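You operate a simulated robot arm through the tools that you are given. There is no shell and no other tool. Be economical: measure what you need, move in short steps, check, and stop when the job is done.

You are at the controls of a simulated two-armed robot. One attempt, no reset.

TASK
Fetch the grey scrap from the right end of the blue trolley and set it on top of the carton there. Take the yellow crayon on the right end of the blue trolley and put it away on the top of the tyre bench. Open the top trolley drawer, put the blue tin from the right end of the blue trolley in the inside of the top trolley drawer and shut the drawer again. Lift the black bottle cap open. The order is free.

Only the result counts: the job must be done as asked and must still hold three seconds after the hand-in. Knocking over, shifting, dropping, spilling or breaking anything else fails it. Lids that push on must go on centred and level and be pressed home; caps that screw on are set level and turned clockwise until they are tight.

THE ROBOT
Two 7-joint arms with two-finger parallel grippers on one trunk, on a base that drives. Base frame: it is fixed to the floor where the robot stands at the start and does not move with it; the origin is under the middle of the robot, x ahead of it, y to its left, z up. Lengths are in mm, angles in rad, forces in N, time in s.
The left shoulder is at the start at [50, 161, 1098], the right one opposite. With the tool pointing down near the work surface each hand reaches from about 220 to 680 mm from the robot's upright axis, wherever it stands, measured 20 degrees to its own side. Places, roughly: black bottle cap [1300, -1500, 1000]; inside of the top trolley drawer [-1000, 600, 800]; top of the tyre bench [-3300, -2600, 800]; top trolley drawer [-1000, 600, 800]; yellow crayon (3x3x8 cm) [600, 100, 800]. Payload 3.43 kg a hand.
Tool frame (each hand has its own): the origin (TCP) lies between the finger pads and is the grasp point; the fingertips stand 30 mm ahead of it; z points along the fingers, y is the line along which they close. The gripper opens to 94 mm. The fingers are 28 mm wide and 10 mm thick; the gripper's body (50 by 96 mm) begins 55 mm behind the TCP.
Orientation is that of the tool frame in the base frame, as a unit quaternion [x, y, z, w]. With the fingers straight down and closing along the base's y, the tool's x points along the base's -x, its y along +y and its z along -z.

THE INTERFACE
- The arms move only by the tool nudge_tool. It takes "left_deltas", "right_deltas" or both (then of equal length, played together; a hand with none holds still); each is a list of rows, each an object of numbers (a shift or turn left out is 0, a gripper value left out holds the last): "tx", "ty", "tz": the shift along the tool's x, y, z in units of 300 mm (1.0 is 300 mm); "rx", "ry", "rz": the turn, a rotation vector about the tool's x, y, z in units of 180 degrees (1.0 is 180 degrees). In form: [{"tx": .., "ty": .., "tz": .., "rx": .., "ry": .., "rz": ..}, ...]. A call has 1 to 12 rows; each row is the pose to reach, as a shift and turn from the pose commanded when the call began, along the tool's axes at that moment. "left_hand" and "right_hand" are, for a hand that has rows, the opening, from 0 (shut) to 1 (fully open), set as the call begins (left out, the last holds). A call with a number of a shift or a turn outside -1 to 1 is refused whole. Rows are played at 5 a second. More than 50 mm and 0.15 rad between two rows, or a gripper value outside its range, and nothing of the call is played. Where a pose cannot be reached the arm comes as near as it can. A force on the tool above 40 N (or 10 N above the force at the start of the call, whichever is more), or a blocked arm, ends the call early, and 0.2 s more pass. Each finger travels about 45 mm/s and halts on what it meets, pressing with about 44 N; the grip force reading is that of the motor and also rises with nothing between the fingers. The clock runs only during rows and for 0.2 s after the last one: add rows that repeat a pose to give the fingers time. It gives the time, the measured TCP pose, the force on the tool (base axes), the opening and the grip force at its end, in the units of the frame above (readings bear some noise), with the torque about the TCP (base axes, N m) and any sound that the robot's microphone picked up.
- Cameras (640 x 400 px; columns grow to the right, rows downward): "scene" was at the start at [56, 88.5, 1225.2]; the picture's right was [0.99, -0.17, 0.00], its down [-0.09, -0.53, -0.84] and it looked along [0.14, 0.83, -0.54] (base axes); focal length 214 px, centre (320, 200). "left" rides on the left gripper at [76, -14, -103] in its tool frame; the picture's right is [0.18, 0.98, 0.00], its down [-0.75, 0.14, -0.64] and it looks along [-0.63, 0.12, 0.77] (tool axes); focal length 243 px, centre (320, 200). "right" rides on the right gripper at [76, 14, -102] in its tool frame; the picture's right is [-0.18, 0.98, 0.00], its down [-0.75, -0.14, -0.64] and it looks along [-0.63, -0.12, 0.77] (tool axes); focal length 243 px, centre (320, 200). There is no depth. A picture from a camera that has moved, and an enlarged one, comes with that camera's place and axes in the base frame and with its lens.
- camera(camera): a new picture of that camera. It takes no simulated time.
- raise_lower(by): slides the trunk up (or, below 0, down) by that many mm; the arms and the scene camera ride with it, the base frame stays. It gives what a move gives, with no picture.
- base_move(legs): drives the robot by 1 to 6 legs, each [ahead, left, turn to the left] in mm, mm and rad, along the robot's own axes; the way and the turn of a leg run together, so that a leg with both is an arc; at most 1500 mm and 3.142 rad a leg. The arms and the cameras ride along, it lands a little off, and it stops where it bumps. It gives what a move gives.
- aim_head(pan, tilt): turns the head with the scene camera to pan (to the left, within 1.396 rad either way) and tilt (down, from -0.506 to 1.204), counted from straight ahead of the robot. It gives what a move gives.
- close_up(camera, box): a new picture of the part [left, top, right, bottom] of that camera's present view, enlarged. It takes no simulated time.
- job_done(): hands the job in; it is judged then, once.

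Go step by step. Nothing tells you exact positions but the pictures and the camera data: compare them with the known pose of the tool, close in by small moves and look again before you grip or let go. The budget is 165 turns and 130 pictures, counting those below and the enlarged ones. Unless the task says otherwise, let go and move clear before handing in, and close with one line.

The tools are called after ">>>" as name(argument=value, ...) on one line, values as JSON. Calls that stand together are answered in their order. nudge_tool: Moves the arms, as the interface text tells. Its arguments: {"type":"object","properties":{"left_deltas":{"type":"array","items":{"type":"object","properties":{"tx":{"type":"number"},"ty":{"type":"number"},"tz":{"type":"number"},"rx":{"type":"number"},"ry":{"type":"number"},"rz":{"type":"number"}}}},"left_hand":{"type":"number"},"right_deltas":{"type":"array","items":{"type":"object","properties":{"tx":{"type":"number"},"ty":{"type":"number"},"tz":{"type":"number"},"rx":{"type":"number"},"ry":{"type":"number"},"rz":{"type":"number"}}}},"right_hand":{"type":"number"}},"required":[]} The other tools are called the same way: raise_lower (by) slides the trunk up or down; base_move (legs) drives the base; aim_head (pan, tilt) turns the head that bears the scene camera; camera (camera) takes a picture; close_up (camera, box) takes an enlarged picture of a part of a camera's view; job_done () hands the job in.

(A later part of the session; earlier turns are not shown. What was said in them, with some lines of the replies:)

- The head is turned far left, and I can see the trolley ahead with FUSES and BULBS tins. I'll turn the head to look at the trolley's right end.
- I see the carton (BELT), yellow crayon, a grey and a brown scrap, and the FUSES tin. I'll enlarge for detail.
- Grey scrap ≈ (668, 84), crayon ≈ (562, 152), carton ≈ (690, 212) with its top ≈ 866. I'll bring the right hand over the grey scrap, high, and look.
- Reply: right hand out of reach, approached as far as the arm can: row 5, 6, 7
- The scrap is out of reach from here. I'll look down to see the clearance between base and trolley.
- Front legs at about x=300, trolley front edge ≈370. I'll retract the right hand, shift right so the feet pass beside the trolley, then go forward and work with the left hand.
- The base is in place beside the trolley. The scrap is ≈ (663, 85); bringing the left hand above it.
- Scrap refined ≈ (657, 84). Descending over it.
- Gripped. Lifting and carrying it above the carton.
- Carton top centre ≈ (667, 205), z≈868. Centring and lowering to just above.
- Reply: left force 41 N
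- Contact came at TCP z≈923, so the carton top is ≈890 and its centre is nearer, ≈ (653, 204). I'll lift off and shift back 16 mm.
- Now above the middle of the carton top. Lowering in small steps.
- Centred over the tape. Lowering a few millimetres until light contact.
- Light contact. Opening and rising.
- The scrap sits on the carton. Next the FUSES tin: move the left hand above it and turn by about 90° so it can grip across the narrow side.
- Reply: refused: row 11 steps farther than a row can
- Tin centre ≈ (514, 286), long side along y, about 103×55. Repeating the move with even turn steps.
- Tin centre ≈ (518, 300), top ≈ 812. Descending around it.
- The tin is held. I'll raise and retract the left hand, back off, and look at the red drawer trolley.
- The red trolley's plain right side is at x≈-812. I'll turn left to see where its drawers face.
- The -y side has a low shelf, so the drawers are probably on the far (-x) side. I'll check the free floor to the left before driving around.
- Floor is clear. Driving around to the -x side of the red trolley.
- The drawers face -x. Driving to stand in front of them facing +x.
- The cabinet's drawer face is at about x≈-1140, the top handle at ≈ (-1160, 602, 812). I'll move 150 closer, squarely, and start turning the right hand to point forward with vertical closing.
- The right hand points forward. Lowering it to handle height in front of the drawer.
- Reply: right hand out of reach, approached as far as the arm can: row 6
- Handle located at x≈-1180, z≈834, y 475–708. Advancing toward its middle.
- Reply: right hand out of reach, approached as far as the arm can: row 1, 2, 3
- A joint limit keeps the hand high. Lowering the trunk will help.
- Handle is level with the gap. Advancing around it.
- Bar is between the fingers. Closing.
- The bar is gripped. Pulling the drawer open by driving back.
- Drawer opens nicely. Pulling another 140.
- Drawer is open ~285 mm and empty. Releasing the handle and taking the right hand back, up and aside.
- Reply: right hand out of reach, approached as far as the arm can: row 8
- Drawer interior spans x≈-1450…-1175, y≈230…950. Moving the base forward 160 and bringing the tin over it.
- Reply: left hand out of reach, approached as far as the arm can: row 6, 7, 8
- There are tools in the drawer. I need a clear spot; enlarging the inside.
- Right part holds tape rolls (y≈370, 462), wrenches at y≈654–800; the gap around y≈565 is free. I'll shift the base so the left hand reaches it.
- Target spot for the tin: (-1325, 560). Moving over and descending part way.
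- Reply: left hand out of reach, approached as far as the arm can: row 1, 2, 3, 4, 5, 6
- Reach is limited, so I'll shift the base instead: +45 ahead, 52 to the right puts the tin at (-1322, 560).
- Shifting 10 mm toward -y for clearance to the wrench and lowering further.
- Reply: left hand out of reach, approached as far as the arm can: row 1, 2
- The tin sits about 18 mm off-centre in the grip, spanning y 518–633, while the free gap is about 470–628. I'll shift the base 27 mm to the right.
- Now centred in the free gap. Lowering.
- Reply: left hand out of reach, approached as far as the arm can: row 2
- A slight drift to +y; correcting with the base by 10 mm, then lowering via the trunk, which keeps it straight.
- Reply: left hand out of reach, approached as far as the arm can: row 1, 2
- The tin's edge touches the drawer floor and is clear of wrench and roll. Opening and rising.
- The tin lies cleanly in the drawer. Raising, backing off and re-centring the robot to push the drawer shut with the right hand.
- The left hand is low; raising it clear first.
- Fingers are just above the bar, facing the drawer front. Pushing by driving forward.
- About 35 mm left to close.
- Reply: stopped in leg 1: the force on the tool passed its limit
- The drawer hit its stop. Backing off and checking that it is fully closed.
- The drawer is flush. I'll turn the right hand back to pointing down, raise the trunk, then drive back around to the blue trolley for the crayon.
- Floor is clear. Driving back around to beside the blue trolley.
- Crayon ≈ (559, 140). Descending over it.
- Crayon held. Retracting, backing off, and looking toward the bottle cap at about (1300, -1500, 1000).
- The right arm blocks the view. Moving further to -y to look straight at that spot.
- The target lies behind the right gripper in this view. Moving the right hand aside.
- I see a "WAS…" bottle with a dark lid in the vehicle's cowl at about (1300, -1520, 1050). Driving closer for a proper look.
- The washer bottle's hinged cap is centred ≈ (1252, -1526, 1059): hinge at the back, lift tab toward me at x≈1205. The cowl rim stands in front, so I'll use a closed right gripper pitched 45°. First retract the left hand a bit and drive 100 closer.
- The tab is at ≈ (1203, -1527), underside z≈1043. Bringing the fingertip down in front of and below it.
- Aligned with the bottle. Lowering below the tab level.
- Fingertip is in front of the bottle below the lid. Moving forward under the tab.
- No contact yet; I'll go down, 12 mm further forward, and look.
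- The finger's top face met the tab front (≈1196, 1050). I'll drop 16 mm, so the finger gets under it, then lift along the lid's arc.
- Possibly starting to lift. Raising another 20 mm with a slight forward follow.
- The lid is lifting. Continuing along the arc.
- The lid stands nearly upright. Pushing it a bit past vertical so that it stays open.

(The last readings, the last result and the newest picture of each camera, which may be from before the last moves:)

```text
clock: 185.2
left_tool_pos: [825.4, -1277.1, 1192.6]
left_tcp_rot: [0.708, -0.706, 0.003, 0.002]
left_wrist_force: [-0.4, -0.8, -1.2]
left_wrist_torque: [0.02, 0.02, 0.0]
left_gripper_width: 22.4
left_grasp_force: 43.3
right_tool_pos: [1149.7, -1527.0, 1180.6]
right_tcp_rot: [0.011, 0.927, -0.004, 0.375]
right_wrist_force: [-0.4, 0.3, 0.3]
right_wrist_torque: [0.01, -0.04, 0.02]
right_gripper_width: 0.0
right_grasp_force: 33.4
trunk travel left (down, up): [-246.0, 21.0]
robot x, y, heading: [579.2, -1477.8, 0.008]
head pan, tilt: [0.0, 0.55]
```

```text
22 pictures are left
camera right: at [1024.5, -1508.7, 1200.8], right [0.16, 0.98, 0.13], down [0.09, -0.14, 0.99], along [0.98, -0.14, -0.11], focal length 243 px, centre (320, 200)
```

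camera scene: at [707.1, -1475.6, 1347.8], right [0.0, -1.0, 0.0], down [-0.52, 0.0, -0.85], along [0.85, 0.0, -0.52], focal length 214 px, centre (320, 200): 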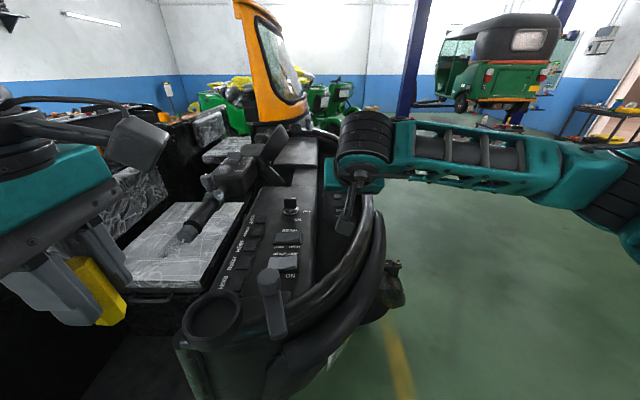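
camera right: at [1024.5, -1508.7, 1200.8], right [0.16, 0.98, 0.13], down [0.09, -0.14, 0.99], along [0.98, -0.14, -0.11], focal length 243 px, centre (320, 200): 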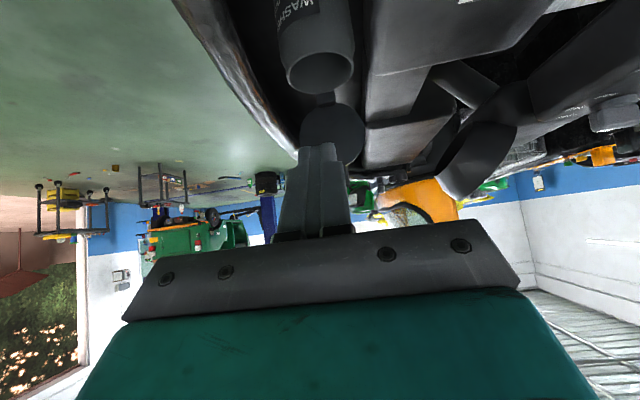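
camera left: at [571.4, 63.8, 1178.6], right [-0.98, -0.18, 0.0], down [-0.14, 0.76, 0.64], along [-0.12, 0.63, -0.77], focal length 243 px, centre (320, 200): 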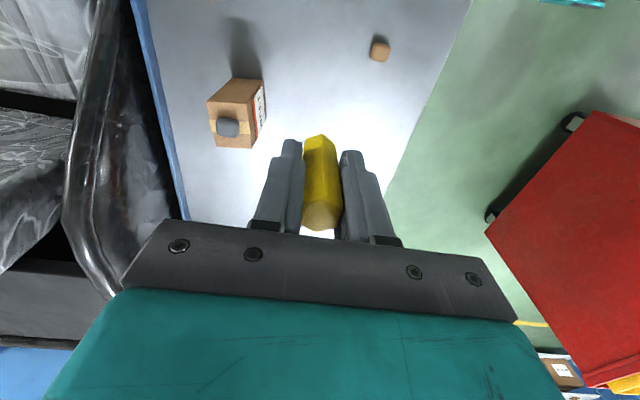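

The cap stays open. Backing away, restoring the right hand, and turning toward the tyre bench.

>>> base_move(legs=[[-700, 0, 0]])

>>> close_up(camera="scene", box=[260, 100, 400, 190])

>>> nudge_tool(right_deltas=[{"tx": 0.1, "ry": 0.042}, {"tx": 0.16, "tz": -0.1, "ry": 0.084}, {"tx": 0.2, "tz": -0.2, "ry": 0.126}, {"tx": 0.24, "tz": -0.28, "ry": 0.168}, {"tx": 0.28, "tz": -0.32, "ry": 0.21}, {"tx": 0.3, "tz": -0.36, "ry": 0.246}])

>>> base_move(legs=[[0, 0, 3.14]])

>>> raise_lower(by=-120)

>>> aim_head(pan=0.3, tilt=0.2)

>>> camera(camera="scene")

```text
clock: 189.0
left_tool_pos: [134.7, -1279.0, 1194.2]
left_tcp_rot: [-0.705, 0.709, -0.004, -0.001]
left_wrist_force: [0.4, 0.3, -0.2]
left_wrist_torque: [0.0, -0.01, 0.01]
left_gripper_width: 23.1
left_grasp_force: 44.2
right_tool_pos: [457.7, -1531.0, 1182.0]
right_tcp_rot: [0.016, 0.927, -0.006, 0.376]
right_wrist_force: [0.2, -0.2, -0.7]
right_wrist_torque: [0.01, -0.02, 0.01]
right_gripper_width: 0.0
right_grasp_force: 33.5
trunk travel left (down, up): [-246.0, 21.0]
robot x, y, heading: [-114.4, -1473.1, -0.003]
head pan, tilt: [0.0, 0.55]
```

```text
4.44 times, centred on (330, 145) of scene
camera zoom: at [14.1, -1475.2, 1347.9], right [-0.01, -1.0, 0.0], down [-0.52, 0.0, -0.85], along [0.85, -0.01, -0.52], focal length 953 px, centre (276, 444)
```

zoom: 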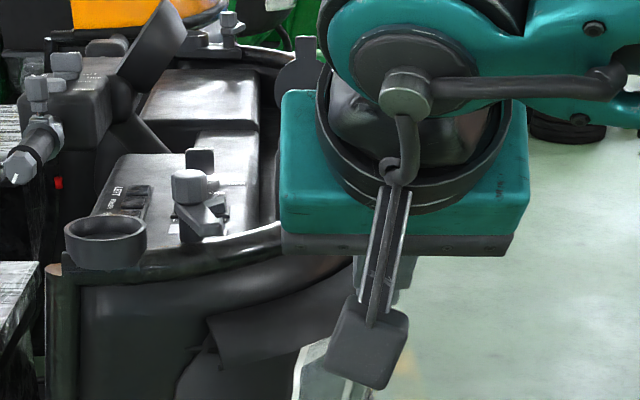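

```text
clock: 190.4
left_tool_pos: [135.6, -1277.1, 1192.4]
left_tcp_rot: [-0.704, 0.71, -0.004, -0.001]
left_wrist_force: [0.4, 0.4, -1.3]
left_wrist_torque: [-0.01, 0.01, 0.0]
left_gripper_width: 23.0
left_grasp_force: 44.3
right_tool_pos: [318.1, -1526.4, 1195.9]
right_tcp_rot: [0.018, 1.0, 0.0, -0.003]
right_wrist_force: [-0.1, 0.8, 0.1]
right_wrist_torque: [0.02, 0.03, -0.03]
right_gripper_width: 0.1
right_grasp_force: 32.7
trunk travel left (down, up): [-246.0, 21.0]
robot x, y, heading: [-118.3, -1474.7, -0.011]
head pan, tilt: [0.0, 0.55]
```

```text
clock: 198.2
left_tool_pos: [-358.7, -1680.7, 1195.2]
left_tcp_rot: [0.695, 0.719, 0.001, -0.004]
left_wrist_force: [0.2, -0.1, -0.6]
left_wrist_torque: [0.02, -0.02, -0.05]
left_gripper_width: 23.1
left_grasp_force: 43.7
right_tool_pos: [-552.5, -1439.6, 1196.3]
right_tcp_rot: [1.0, 0.003, 0.001, 0.0]
right_wrist_force: [-0.2, -0.3, 0.0]
right_wrist_torque: [-0.04, -0.02, 0.02]
right_gripper_width: 0.1
right_grasp_force: 32.9
trunk travel left (down, up): [-246.0, 21.0]
robot x, y, heading: [-114.6, -1478.5, -3.111]
head pan, tilt: [0.0, 0.55]
```

```text
clock: 199.7
left_tool_pos: [-359.0, -1680.9, 1073.1]
left_tcp_rot: [0.695, 0.719, 0.001, -0.003]
left_wrist_force: [-0.1, -1.1, -0.2]
left_wrist_torque: [-0.01, 0.0, -0.02]
left_gripper_width: 23.0
left_grasp_force: 43.6
right_tool_pos: [-551.1, -1440.3, 1075.8]
right_tcp_rot: [1.0, 0.003, 0.001, -0.001]
right_wrist_force: [0.1, 0.0, -0.7]
right_wrist_torque: [0.03, -0.03, -0.02]
right_gripper_width: 0.0
right_grasp_force: 33.0
trunk travel left (down, up): [-126.0, 141.0]
robot x, y, heading: [-116.4, -1473.7, -3.112]
head pan, tilt: [0.0, 0.55]
```

```text
clock: 200.5
left_tool_pos: [-359.3, -1681.2, 1073.4]
left_tcp_rot: [0.695, 0.719, 0.001, -0.004]
left_wrist_force: [-0.3, -0.1, -0.4]
left_wrist_torque: [0.01, -0.02, -0.02]
left_gripper_width: 22.8
left_grasp_force: 44.0
right_tool_pos: [-551.4, -1440.2, 1075.5]
right_tcp_rot: [1.0, 0.003, 0.002, 0.001]
right_wrist_force: [1.3, -0.2, 0.3]
right_wrist_torque: [0.0, 0.0, -0.02]
right_gripper_width: 0.2
right_grasp_force: 33.0
trunk travel left (down, up): [-126.0, 141.0]
robot x, y, heading: [-115.5, -1474.5, -3.099]
head pan, tilt: [0.3, 0.201]
```

```text
20 pictures are left
camera scene: at [-243.5, -1505.7, 1260.0], right [-0.33, 0.95, 0.0], down [0.19, 0.07, -0.98], along [-0.93, -0.32, -0.2], focal length 214 px, centre (320, 200)
```

scene: 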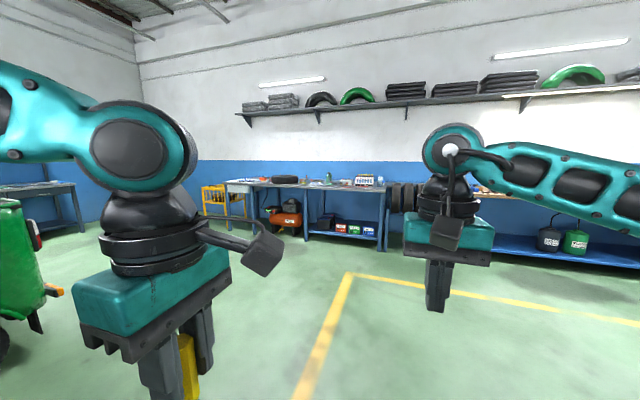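

The tyre bench is straight ahead (front edge x≈-3090, y from -1580 to beyond -2700). Driving closer to look at the top.

>>> base_move(legs=[[0, 0, -0.043], [1150, 412, 0], [1100, 412, 0]])

>>> aim_head(pan=0.0, tilt=0.4)

>>> camera(camera="scene")

```text
clock: 212.7
left_tool_pos: [-2630.5, -2453.8, 1073.1]
left_tcp_rot: [0.718, 0.696, 0.002, -0.003]
left_wrist_force: [0.1, 0.0, -0.1]
left_wrist_torque: [0.01, 0.0, -0.01]
left_gripper_width: 22.8
left_grasp_force: 44.5
right_tool_pos: [-2807.6, -2202.0, 1075.6]
right_tcp_rot: [1.0, -0.03, 0.002, 0.0]
right_wrist_force: [-0.2, -0.7, -0.1]
right_wrist_torque: [0.01, 0.01, -0.03]
right_gripper_width: 0.1
right_grasp_force: 32.6
trunk travel left (down, up): [-126.0, 141.0]
robot x, y, heading: [-2374.5, -2262.6, 3.108]
head pan, tilt: [0.3, 0.201]
```

```text
clock: 213.5
left_tool_pos: [-2629.5, -2453.7, 1073.5]
left_tcp_rot: [0.718, 0.696, 0.001, -0.003]
left_wrist_force: [-0.1, 0.4, -1.0]
left_wrist_torque: [0.02, -0.02, 0.01]
left_gripper_width: 22.8
left_grasp_force: 44.1
right_tool_pos: [-2808.3, -2201.0, 1075.7]
right_tcp_rot: [1.0, -0.03, 0.001, 0.0]
right_wrist_force: [-0.3, 0.5, -0.3]
right_wrist_torque: [-0.02, 0.01, 0.01]
right_gripper_width: 0.1
right_grasp_force: 33.5
trunk travel left (down, up): [-126.0, 141.0]
robot x, y, heading: [-2382.5, -2265.1, 3.109]
head pan, tilt: [0.0, 0.4]
```

```text
19 pictures are left
camera scene: at [-2506.6, -2259.1, 1241.6], right [0.03, 1.0, 0.0], down [0.39, -0.01, -0.92], along [-0.92, 0.03, -0.39], focal length 214 px, centre (320, 200)
```

scene: 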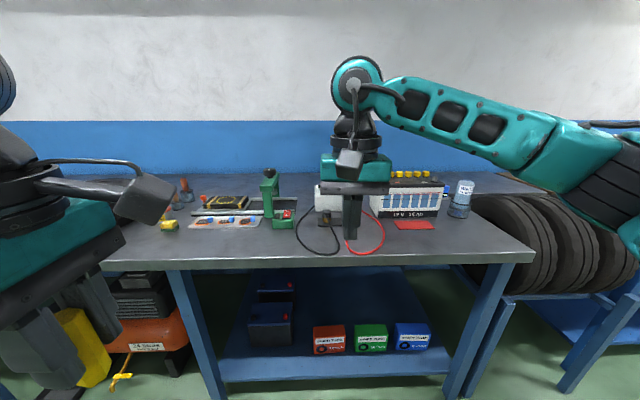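

The strip near the bench front around (-3150, -2600) is free. Moving the base in place.

>>> base_move(legs=[[300, 145, 0.032]])

>>> aim_head(pan=0.35, tilt=0.75)

>>> camera(camera="scene")

```text
clock: 215.7
left_tool_pos: [-2929.6, -2603.0, 1074.3]
left_tcp_rot: [0.706, 0.708, 0.001, -0.003]
left_wrist_force: [0.2, -0.5, 0.2]
left_wrist_torque: [-0.01, 0.01, -0.01]
left_gripper_width: 23.0
left_grasp_force: 44.0
right_tool_pos: [-3115.5, -2355.4, 1075.3]
right_tcp_rot: [1.0, -0.013, 0.001, 0.0]
right_wrist_force: [-1.1, 0.0, 0.8]
right_wrist_torque: [0.0, -0.01, 0.01]
right_gripper_width: 0.2
right_grasp_force: 33.5
trunk travel left (down, up): [-126.0, 141.0]
robot x, y, heading: [-2681.5, -2402.4, -3.143]
head pan, tilt: [0.0, 0.4]
```

```text
clock: 216.5
left_tool_pos: [-2928.7, -2602.5, 1073.3]
left_tcp_rot: [0.706, 0.708, 0.002, -0.005]
left_wrist_force: [-0.4, -1.2, -0.2]
left_wrist_torque: [-0.02, 0.0, 0.02]
left_gripper_width: 22.8
left_grasp_force: 44.2
right_tool_pos: [-3115.7, -2355.0, 1076.1]
right_tcp_rot: [1.0, -0.014, 0.002, 0.0]
right_wrist_force: [-1.0, -0.6, -0.2]
right_wrist_torque: [0.0, 0.02, 0.04]
right_gripper_width: 0.1
right_grasp_force: 32.6
trunk travel left (down, up): [-126.0, 141.0]
robot x, y, heading: [-2682.4, -2404.8, -3.14]
head pan, tilt: [0.351, 0.75]
```

```text
18 pictures are left
camera scene: at [-2797.8, -2431.3, 1210.5], right [-0.34, 0.94, 0.0], down [0.64, 0.23, -0.73], along [-0.69, -0.25, -0.68], focal length 214 px, centre (320, 200)
```

scene: 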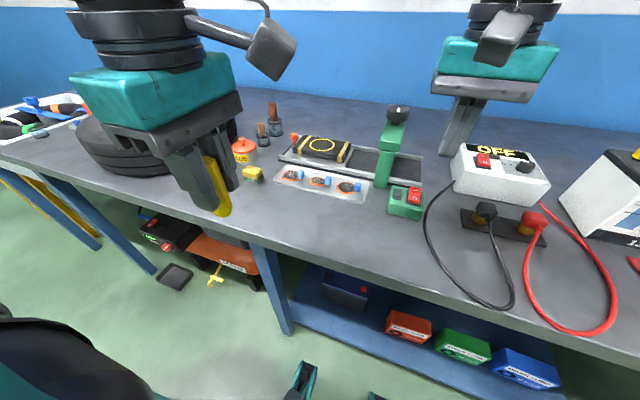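

Free spot at (-3138, -2590). Moving the crayon over and down partway.

>>> nudge_tool(left_deltas=[{"ty": -0.14}, {"tx": 0.01, "ty": -0.28}, {"tx": 0.02, "ty": -0.42}, {"tx": 0.03, "ty": -0.56}, {"tx": 0.04, "ty": -0.697}, {"tx": 0.04, "ty": -0.697, "tz": 0.15}, {"tx": 0.04, "ty": -0.697, "tz": 0.3}, {"tx": 0.04, "ty": -0.697, "tz": 0.45}, {"tx": 0.04, "ty": -0.697, "tz": 0.6}])

>>> close_up(camera="scene", box=[220, 120, 420, 270])

>>> camera(camera="left")

```text
clock: 218.5
left_tool_pos: [-3139.9, -2589.6, 903.1]
left_tcp_rot: [0.706, 0.708, -0.005, -0.01]
left_wrist_force: [3.0, -4.3, 36.9]
left_wrist_torque: [-0.24, -0.23, 0.02]
left_gripper_width: 23.6
left_grasp_force: 44.5
right_tool_pos: [-3111.5, -2355.2, 1079.6]
right_tcp_rot: [1.0, -0.013, 0.0, -0.001]
right_wrist_force: [0.5, -1.2, -0.4]
right_wrist_torque: [0.01, 0.04, 0.03]
right_gripper_width: 0.0
right_grasp_force: 33.0
trunk travel left (down, up): [-126.0, 141.0]
robot x, y, heading: [-2681.4, -2401.3, -3.14]
head pan, tilt: [0.351, 0.75]
```

```text
2.67 times, centred on (320, 195) of scene
camera zoom: at [-2793.8, -2430.8, 1212.0], right [-0.35, 0.94, 0.0], down [0.64, 0.23, -0.73], along [-0.69, -0.25, -0.68], focal length 572 px, centre (320, 213)
```

zoom: 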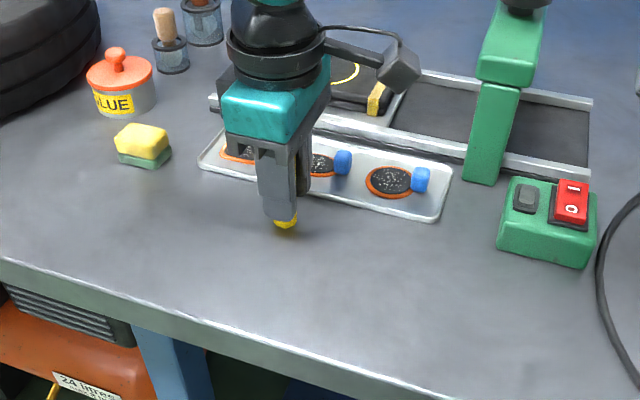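

```text
16 pictures are left
camera left: at [-3153.1, -2514.2, 1004.5], right [0.98, 0.19, -0.02], down [0.16, -0.76, 0.63], along [0.1, -0.62, -0.77], focal length 243 px, centre (320, 200)
```

left: 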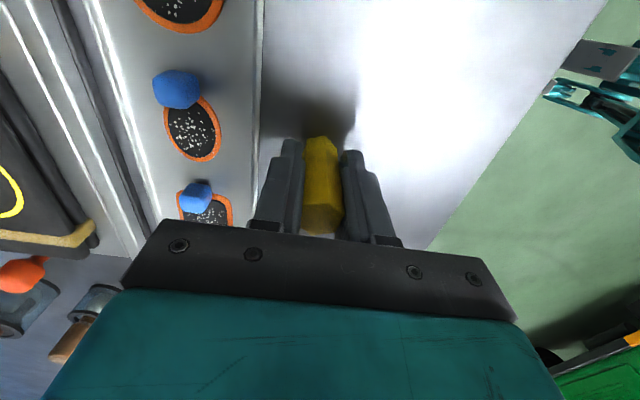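

The bench top is higher (≈848) and the crayon is already touching it, close to the tray. Lifting slightly and shifting 40 mm toward the front for clearance.

>>> nudge_tool(left_deltas=[{"tz": -0.05}, {"tz": -0.08}, {"ty": 0.07, "tz": -0.08}, {"ty": 0.133, "tz": -0.08}, {"ty": 0.133, "tz": -0.08}])

>>> camera(camera="left")

```text
clock: 219.7
left_tool_pos: [-3099.4, -2589.9, 919.3]
left_tcp_rot: [0.706, 0.708, 0.001, -0.004]
left_wrist_force: [-0.4, -0.1, -0.7]
left_wrist_torque: [-0.02, 0.0, 0.03]
left_gripper_width: 23.2
left_grasp_force: 43.9
right_tool_pos: [-3115.0, -2356.5, 1076.4]
right_tcp_rot: [1.0, -0.013, 0.001, 0.0]
right_wrist_force: [0.0, 0.6, 0.6]
right_wrist_torque: [0.01, -0.02, 0.0]
right_gripper_width: 0.0
right_grasp_force: 33.2
trunk travel left (down, up): [-126.0, 141.0]
robot x, y, heading: [-2681.2, -2403.9, -3.139]
head pan, tilt: [0.351, 0.75]
```

```text
15 pictures are left
camera left: at [-3115.0, -2515.0, 1020.7], right [0.98, 0.19, 0.0], down [0.15, -0.76, 0.64], along [0.12, -0.63, -0.77], focal length 243 px, centre (320, 200)
```

left: 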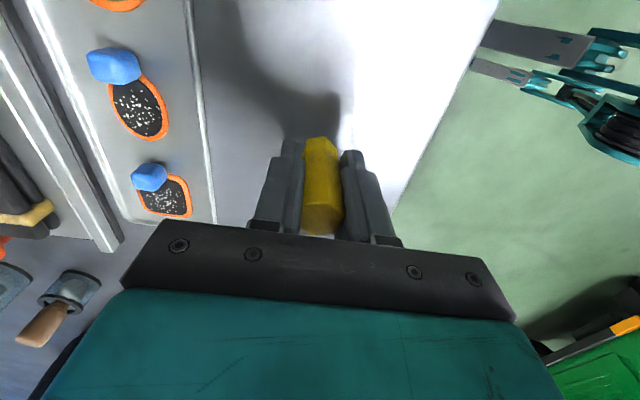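

Well placed between tray and edge. Lowering in small steps.

>>> nudge_tool(left_deltas=[{"tz": 0.02}, {"tz": 0.035}])

>>> nudge_tool(left_deltas=[{"tz": 0.006}, {"tz": 0.012}])

```text
clock: 220.3
left_tool_pos: [-3100.5, -2589.0, 907.3]
left_tcp_rot: [0.706, 0.708, 0.0, -0.003]
left_wrist_force: [0.2, -0.7, -0.4]
left_wrist_torque: [0.01, 0.01, -0.02]
left_gripper_width: 23.1
left_grasp_force: 44.0
right_tool_pos: [-3115.2, -2356.0, 1076.2]
right_tcp_rot: [1.0, -0.012, 0.001, 0.0]
right_wrist_force: [-0.1, 0.0, 0.0]
right_wrist_torque: [0.01, -0.03, 0.0]
right_gripper_width: 0.0
right_grasp_force: 33.3
trunk travel left (down, up): [-126.0, 141.0]
robot x, y, heading: [-2678.5, -2401.6, -3.139]
head pan, tilt: [0.351, 0.75]
```

```text
clock: 220.9
left_tool_pos: [-3099.9, -2589.7, 902.8]
left_tcp_rot: [0.706, 0.708, 0.001, -0.003]
left_wrist_force: [0.5, 0.5, 0.4]
left_wrist_torque: [0.02, 0.0, 0.03]
left_gripper_width: 22.9
left_grasp_force: 44.3
right_tool_pos: [-3115.2, -2355.3, 1075.0]
right_tcp_rot: [1.0, -0.013, 0.002, 0.0]
right_wrist_force: [0.5, 0.0, -0.5]
right_wrist_torque: [0.0, 0.0, -0.01]
right_gripper_width: 0.1
right_grasp_force: 32.6
trunk travel left (down, up): [-126.0, 141.0]
robot x, y, heading: [-2681.5, -2403.4, -3.138]
head pan, tilt: [0.351, 0.75]
```

>>> nudge_tool(left_deltas=[{"tz": 0.004}, {"tz": 0.008}])

```text
clock: 221.5
left_tool_pos: [-3100.6, -2589.4, 903.0]
left_tcp_rot: [0.706, 0.708, 0.001, -0.005]
left_wrist_force: [0.4, -0.7, 1.6]
left_wrist_torque: [0.0, -0.02, 0.01]
left_gripper_width: 23.1
left_grasp_force: 44.1
right_tool_pos: [-3116.5, -2355.0, 1075.9]
right_tcp_rot: [1.0, -0.013, 0.002, -0.001]
right_wrist_force: [0.1, -0.6, -0.9]
right_wrist_torque: [0.02, 0.01, -0.01]
right_gripper_width: 0.0
right_grasp_force: 32.6
trunk travel left (down, up): [-126.0, 141.0]
robot x, y, heading: [-2684.1, -2403.3, -3.138]
head pan, tilt: [0.351, 0.75]
```

>>> nudge_tool(left_deltas=[{"tz": 0.004}, {"tz": 0.007}])

>>> close_up(camera="scene", box=[260, 170, 360, 250])

```text
clock: 222.1
left_tool_pos: [-3100.6, -2588.7, 902.5]
left_tcp_rot: [0.707, 0.708, -0.001, -0.006]
left_wrist_force: [1.4, -1.4, 18.5]
left_wrist_torque: [-0.07, -0.05, 0.02]
left_gripper_width: 23.0
left_grasp_force: 43.9
right_tool_pos: [-3113.7, -2353.9, 1076.6]
right_tcp_rot: [1.0, -0.013, 0.0, 0.0]
right_wrist_force: [0.2, -0.3, 0.3]
right_wrist_torque: [0.01, 0.01, 0.02]
right_gripper_width: 0.4
right_grasp_force: 33.0
trunk travel left (down, up): [-126.0, 141.0]
robot x, y, heading: [-2682.1, -2400.0, -3.141]
head pan, tilt: [0.351, 0.75]
```

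```text
5.00 times, centred on (310, 210) of scene
camera zoom: at [-2796.5, -2431.0, 1210.9], right [-0.34, 0.94, 0.0], down [0.64, 0.23, -0.73], along [-0.69, -0.25, -0.68], focal length 1072 px, centre (370, 150)
```

zoom: 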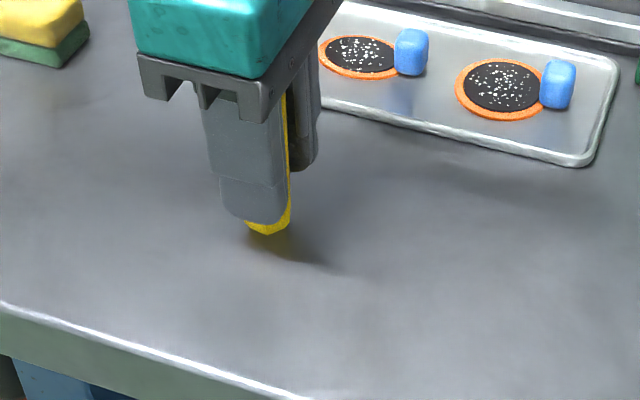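

On the bench. Relaxing the pressure, then opening and lifting straight up.

>>> nudge_tool(left_deltas=[{"tz": -0.006}, {"tz": -0.006}])

>>> nudge_tool(left_deltas=[{}, {}, {}, {"tz": -0.08}, {"tz": -0.2}, {"tz": -0.34}, {"tz": -0.48}], left_hand=0.6)

>>> camera(camera="left")

>>> camera(camera="scene")

```text
clock: 222.7
left_tool_pos: [-3099.7, -2589.3, 902.3]
left_tcp_rot: [0.706, 0.708, 0.001, -0.005]
left_wrist_force: [-2.9, 0.6, 13.4]
left_wrist_torque: [0.04, 0.09, 0.04]
left_gripper_width: 23.3
left_grasp_force: 44.4
right_tool_pos: [-3114.8, -2354.6, 1075.1]
right_tcp_rot: [1.0, -0.013, 0.002, 0.0]
right_wrist_force: [0.0, 0.5, 0.5]
right_wrist_torque: [0.01, 0.04, 0.05]
right_gripper_width: 0.0
right_grasp_force: 33.1
trunk travel left (down, up): [-126.0, 141.0]
robot x, y, heading: [-2681.2, -2401.0, -3.14]
head pan, tilt: [0.351, 0.75]
```

```text
clock: 224.3
left_tool_pos: [-3100.5, -2590.1, 1046.2]
left_tcp_rot: [0.706, 0.708, 0.001, -0.004]
left_wrist_force: [0.1, 0.0, -0.1]
left_wrist_torque: [-0.01, 0.01, -0.03]
left_gripper_width: 56.7
left_grasp_force: 0.0
right_tool_pos: [-3114.3, -2355.1, 1076.2]
right_tcp_rot: [1.0, -0.013, 0.002, 0.0]
right_wrist_force: [-0.7, -0.8, -0.2]
right_wrist_torque: [0.01, 0.0, 0.01]
right_gripper_width: 0.0
right_grasp_force: 32.8
trunk travel left (down, up): [-126.0, 141.0]
robot x, y, heading: [-2681.6, -2402.2, -3.143]
head pan, tilt: [0.351, 0.75]
```

```text
13 pictures are left
camera left: at [-3114.8, -2516.1, 1146.7], right [0.98, 0.19, 0.0], down [0.15, -0.76, 0.64], along [0.12, -0.63, -0.77], focal length 243 px, centre (320, 200)
```

left: 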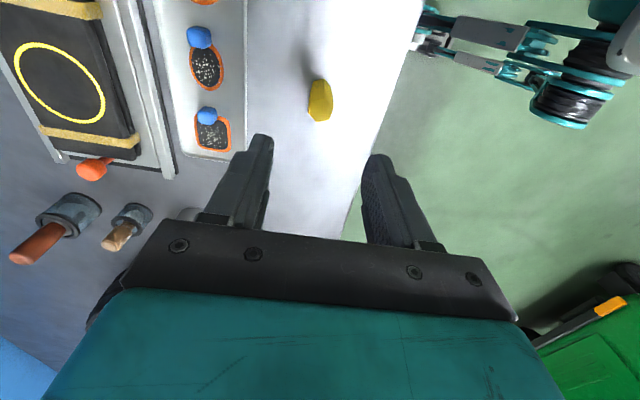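

```text
12 pictures are left
camera scene: at [-2797.5, -2431.3, 1210.4], right [-0.34, 0.94, 0.0], down [0.64, 0.24, -0.73], along [-0.69, -0.25, -0.68], focal length 214 px, centre (320, 200)
```

scene: 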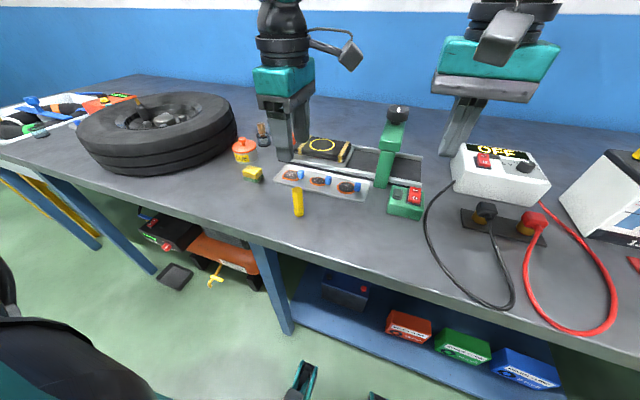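

All is in place: the crayon stands on the bench. Backing away clear before handing in.

>>> base_move(legs=[[-450, 0, 0]])

>>> camera(camera="scene")

```text
clock: 227.0
left_tool_pos: [-2647.5, -2589.2, 1045.6]
left_tcp_rot: [0.706, 0.708, 0.001, -0.004]
left_wrist_force: [0.1, 1.3, 0.6]
left_wrist_torque: [-0.01, -0.01, 0.01]
left_gripper_width: 56.4
left_grasp_force: 0.0
right_tool_pos: [-2663.0, -2354.4, 1075.5]
right_tcp_rot: [1.0, -0.013, 0.003, 0.0]
right_wrist_force: [0.3, 0.0, -0.6]
right_wrist_torque: [-0.01, 0.04, -0.01]
right_gripper_width: 0.1
right_grasp_force: 33.0
trunk travel left (down, up): [-126.0, 141.0]
robot x, y, heading: [-2230.1, -2402.7, -3.141]
head pan, tilt: [0.351, 0.75]
```

```text
11 pictures are left
camera scene: at [-2345.9, -2430.9, 1210.5], right [-0.34, 0.94, 0.0], down [0.64, 0.23, -0.73], along [-0.69, -0.25, -0.68], focal length 214 px, centre (320, 200)
```

scene: 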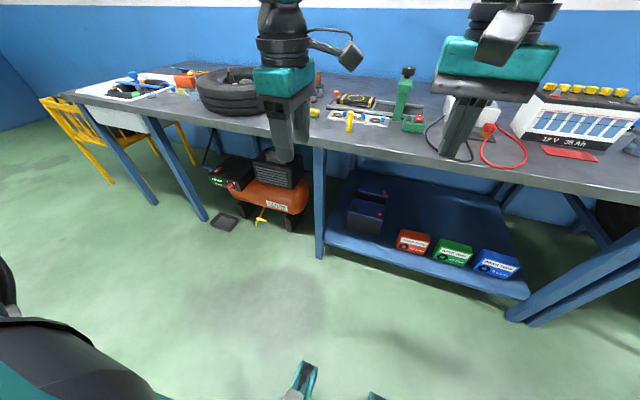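

The crayon stands on the bench and the robot is clear of everything. Handing in.

>>> job_done()

```text
The job is handed in.
```

The job is handed in: the grey scrap is on the carton, the blue FUSES tin is in the shut top drawer, the black washer-bottle cap is lifted open, and the yellow crayon stands on the tyre bench.
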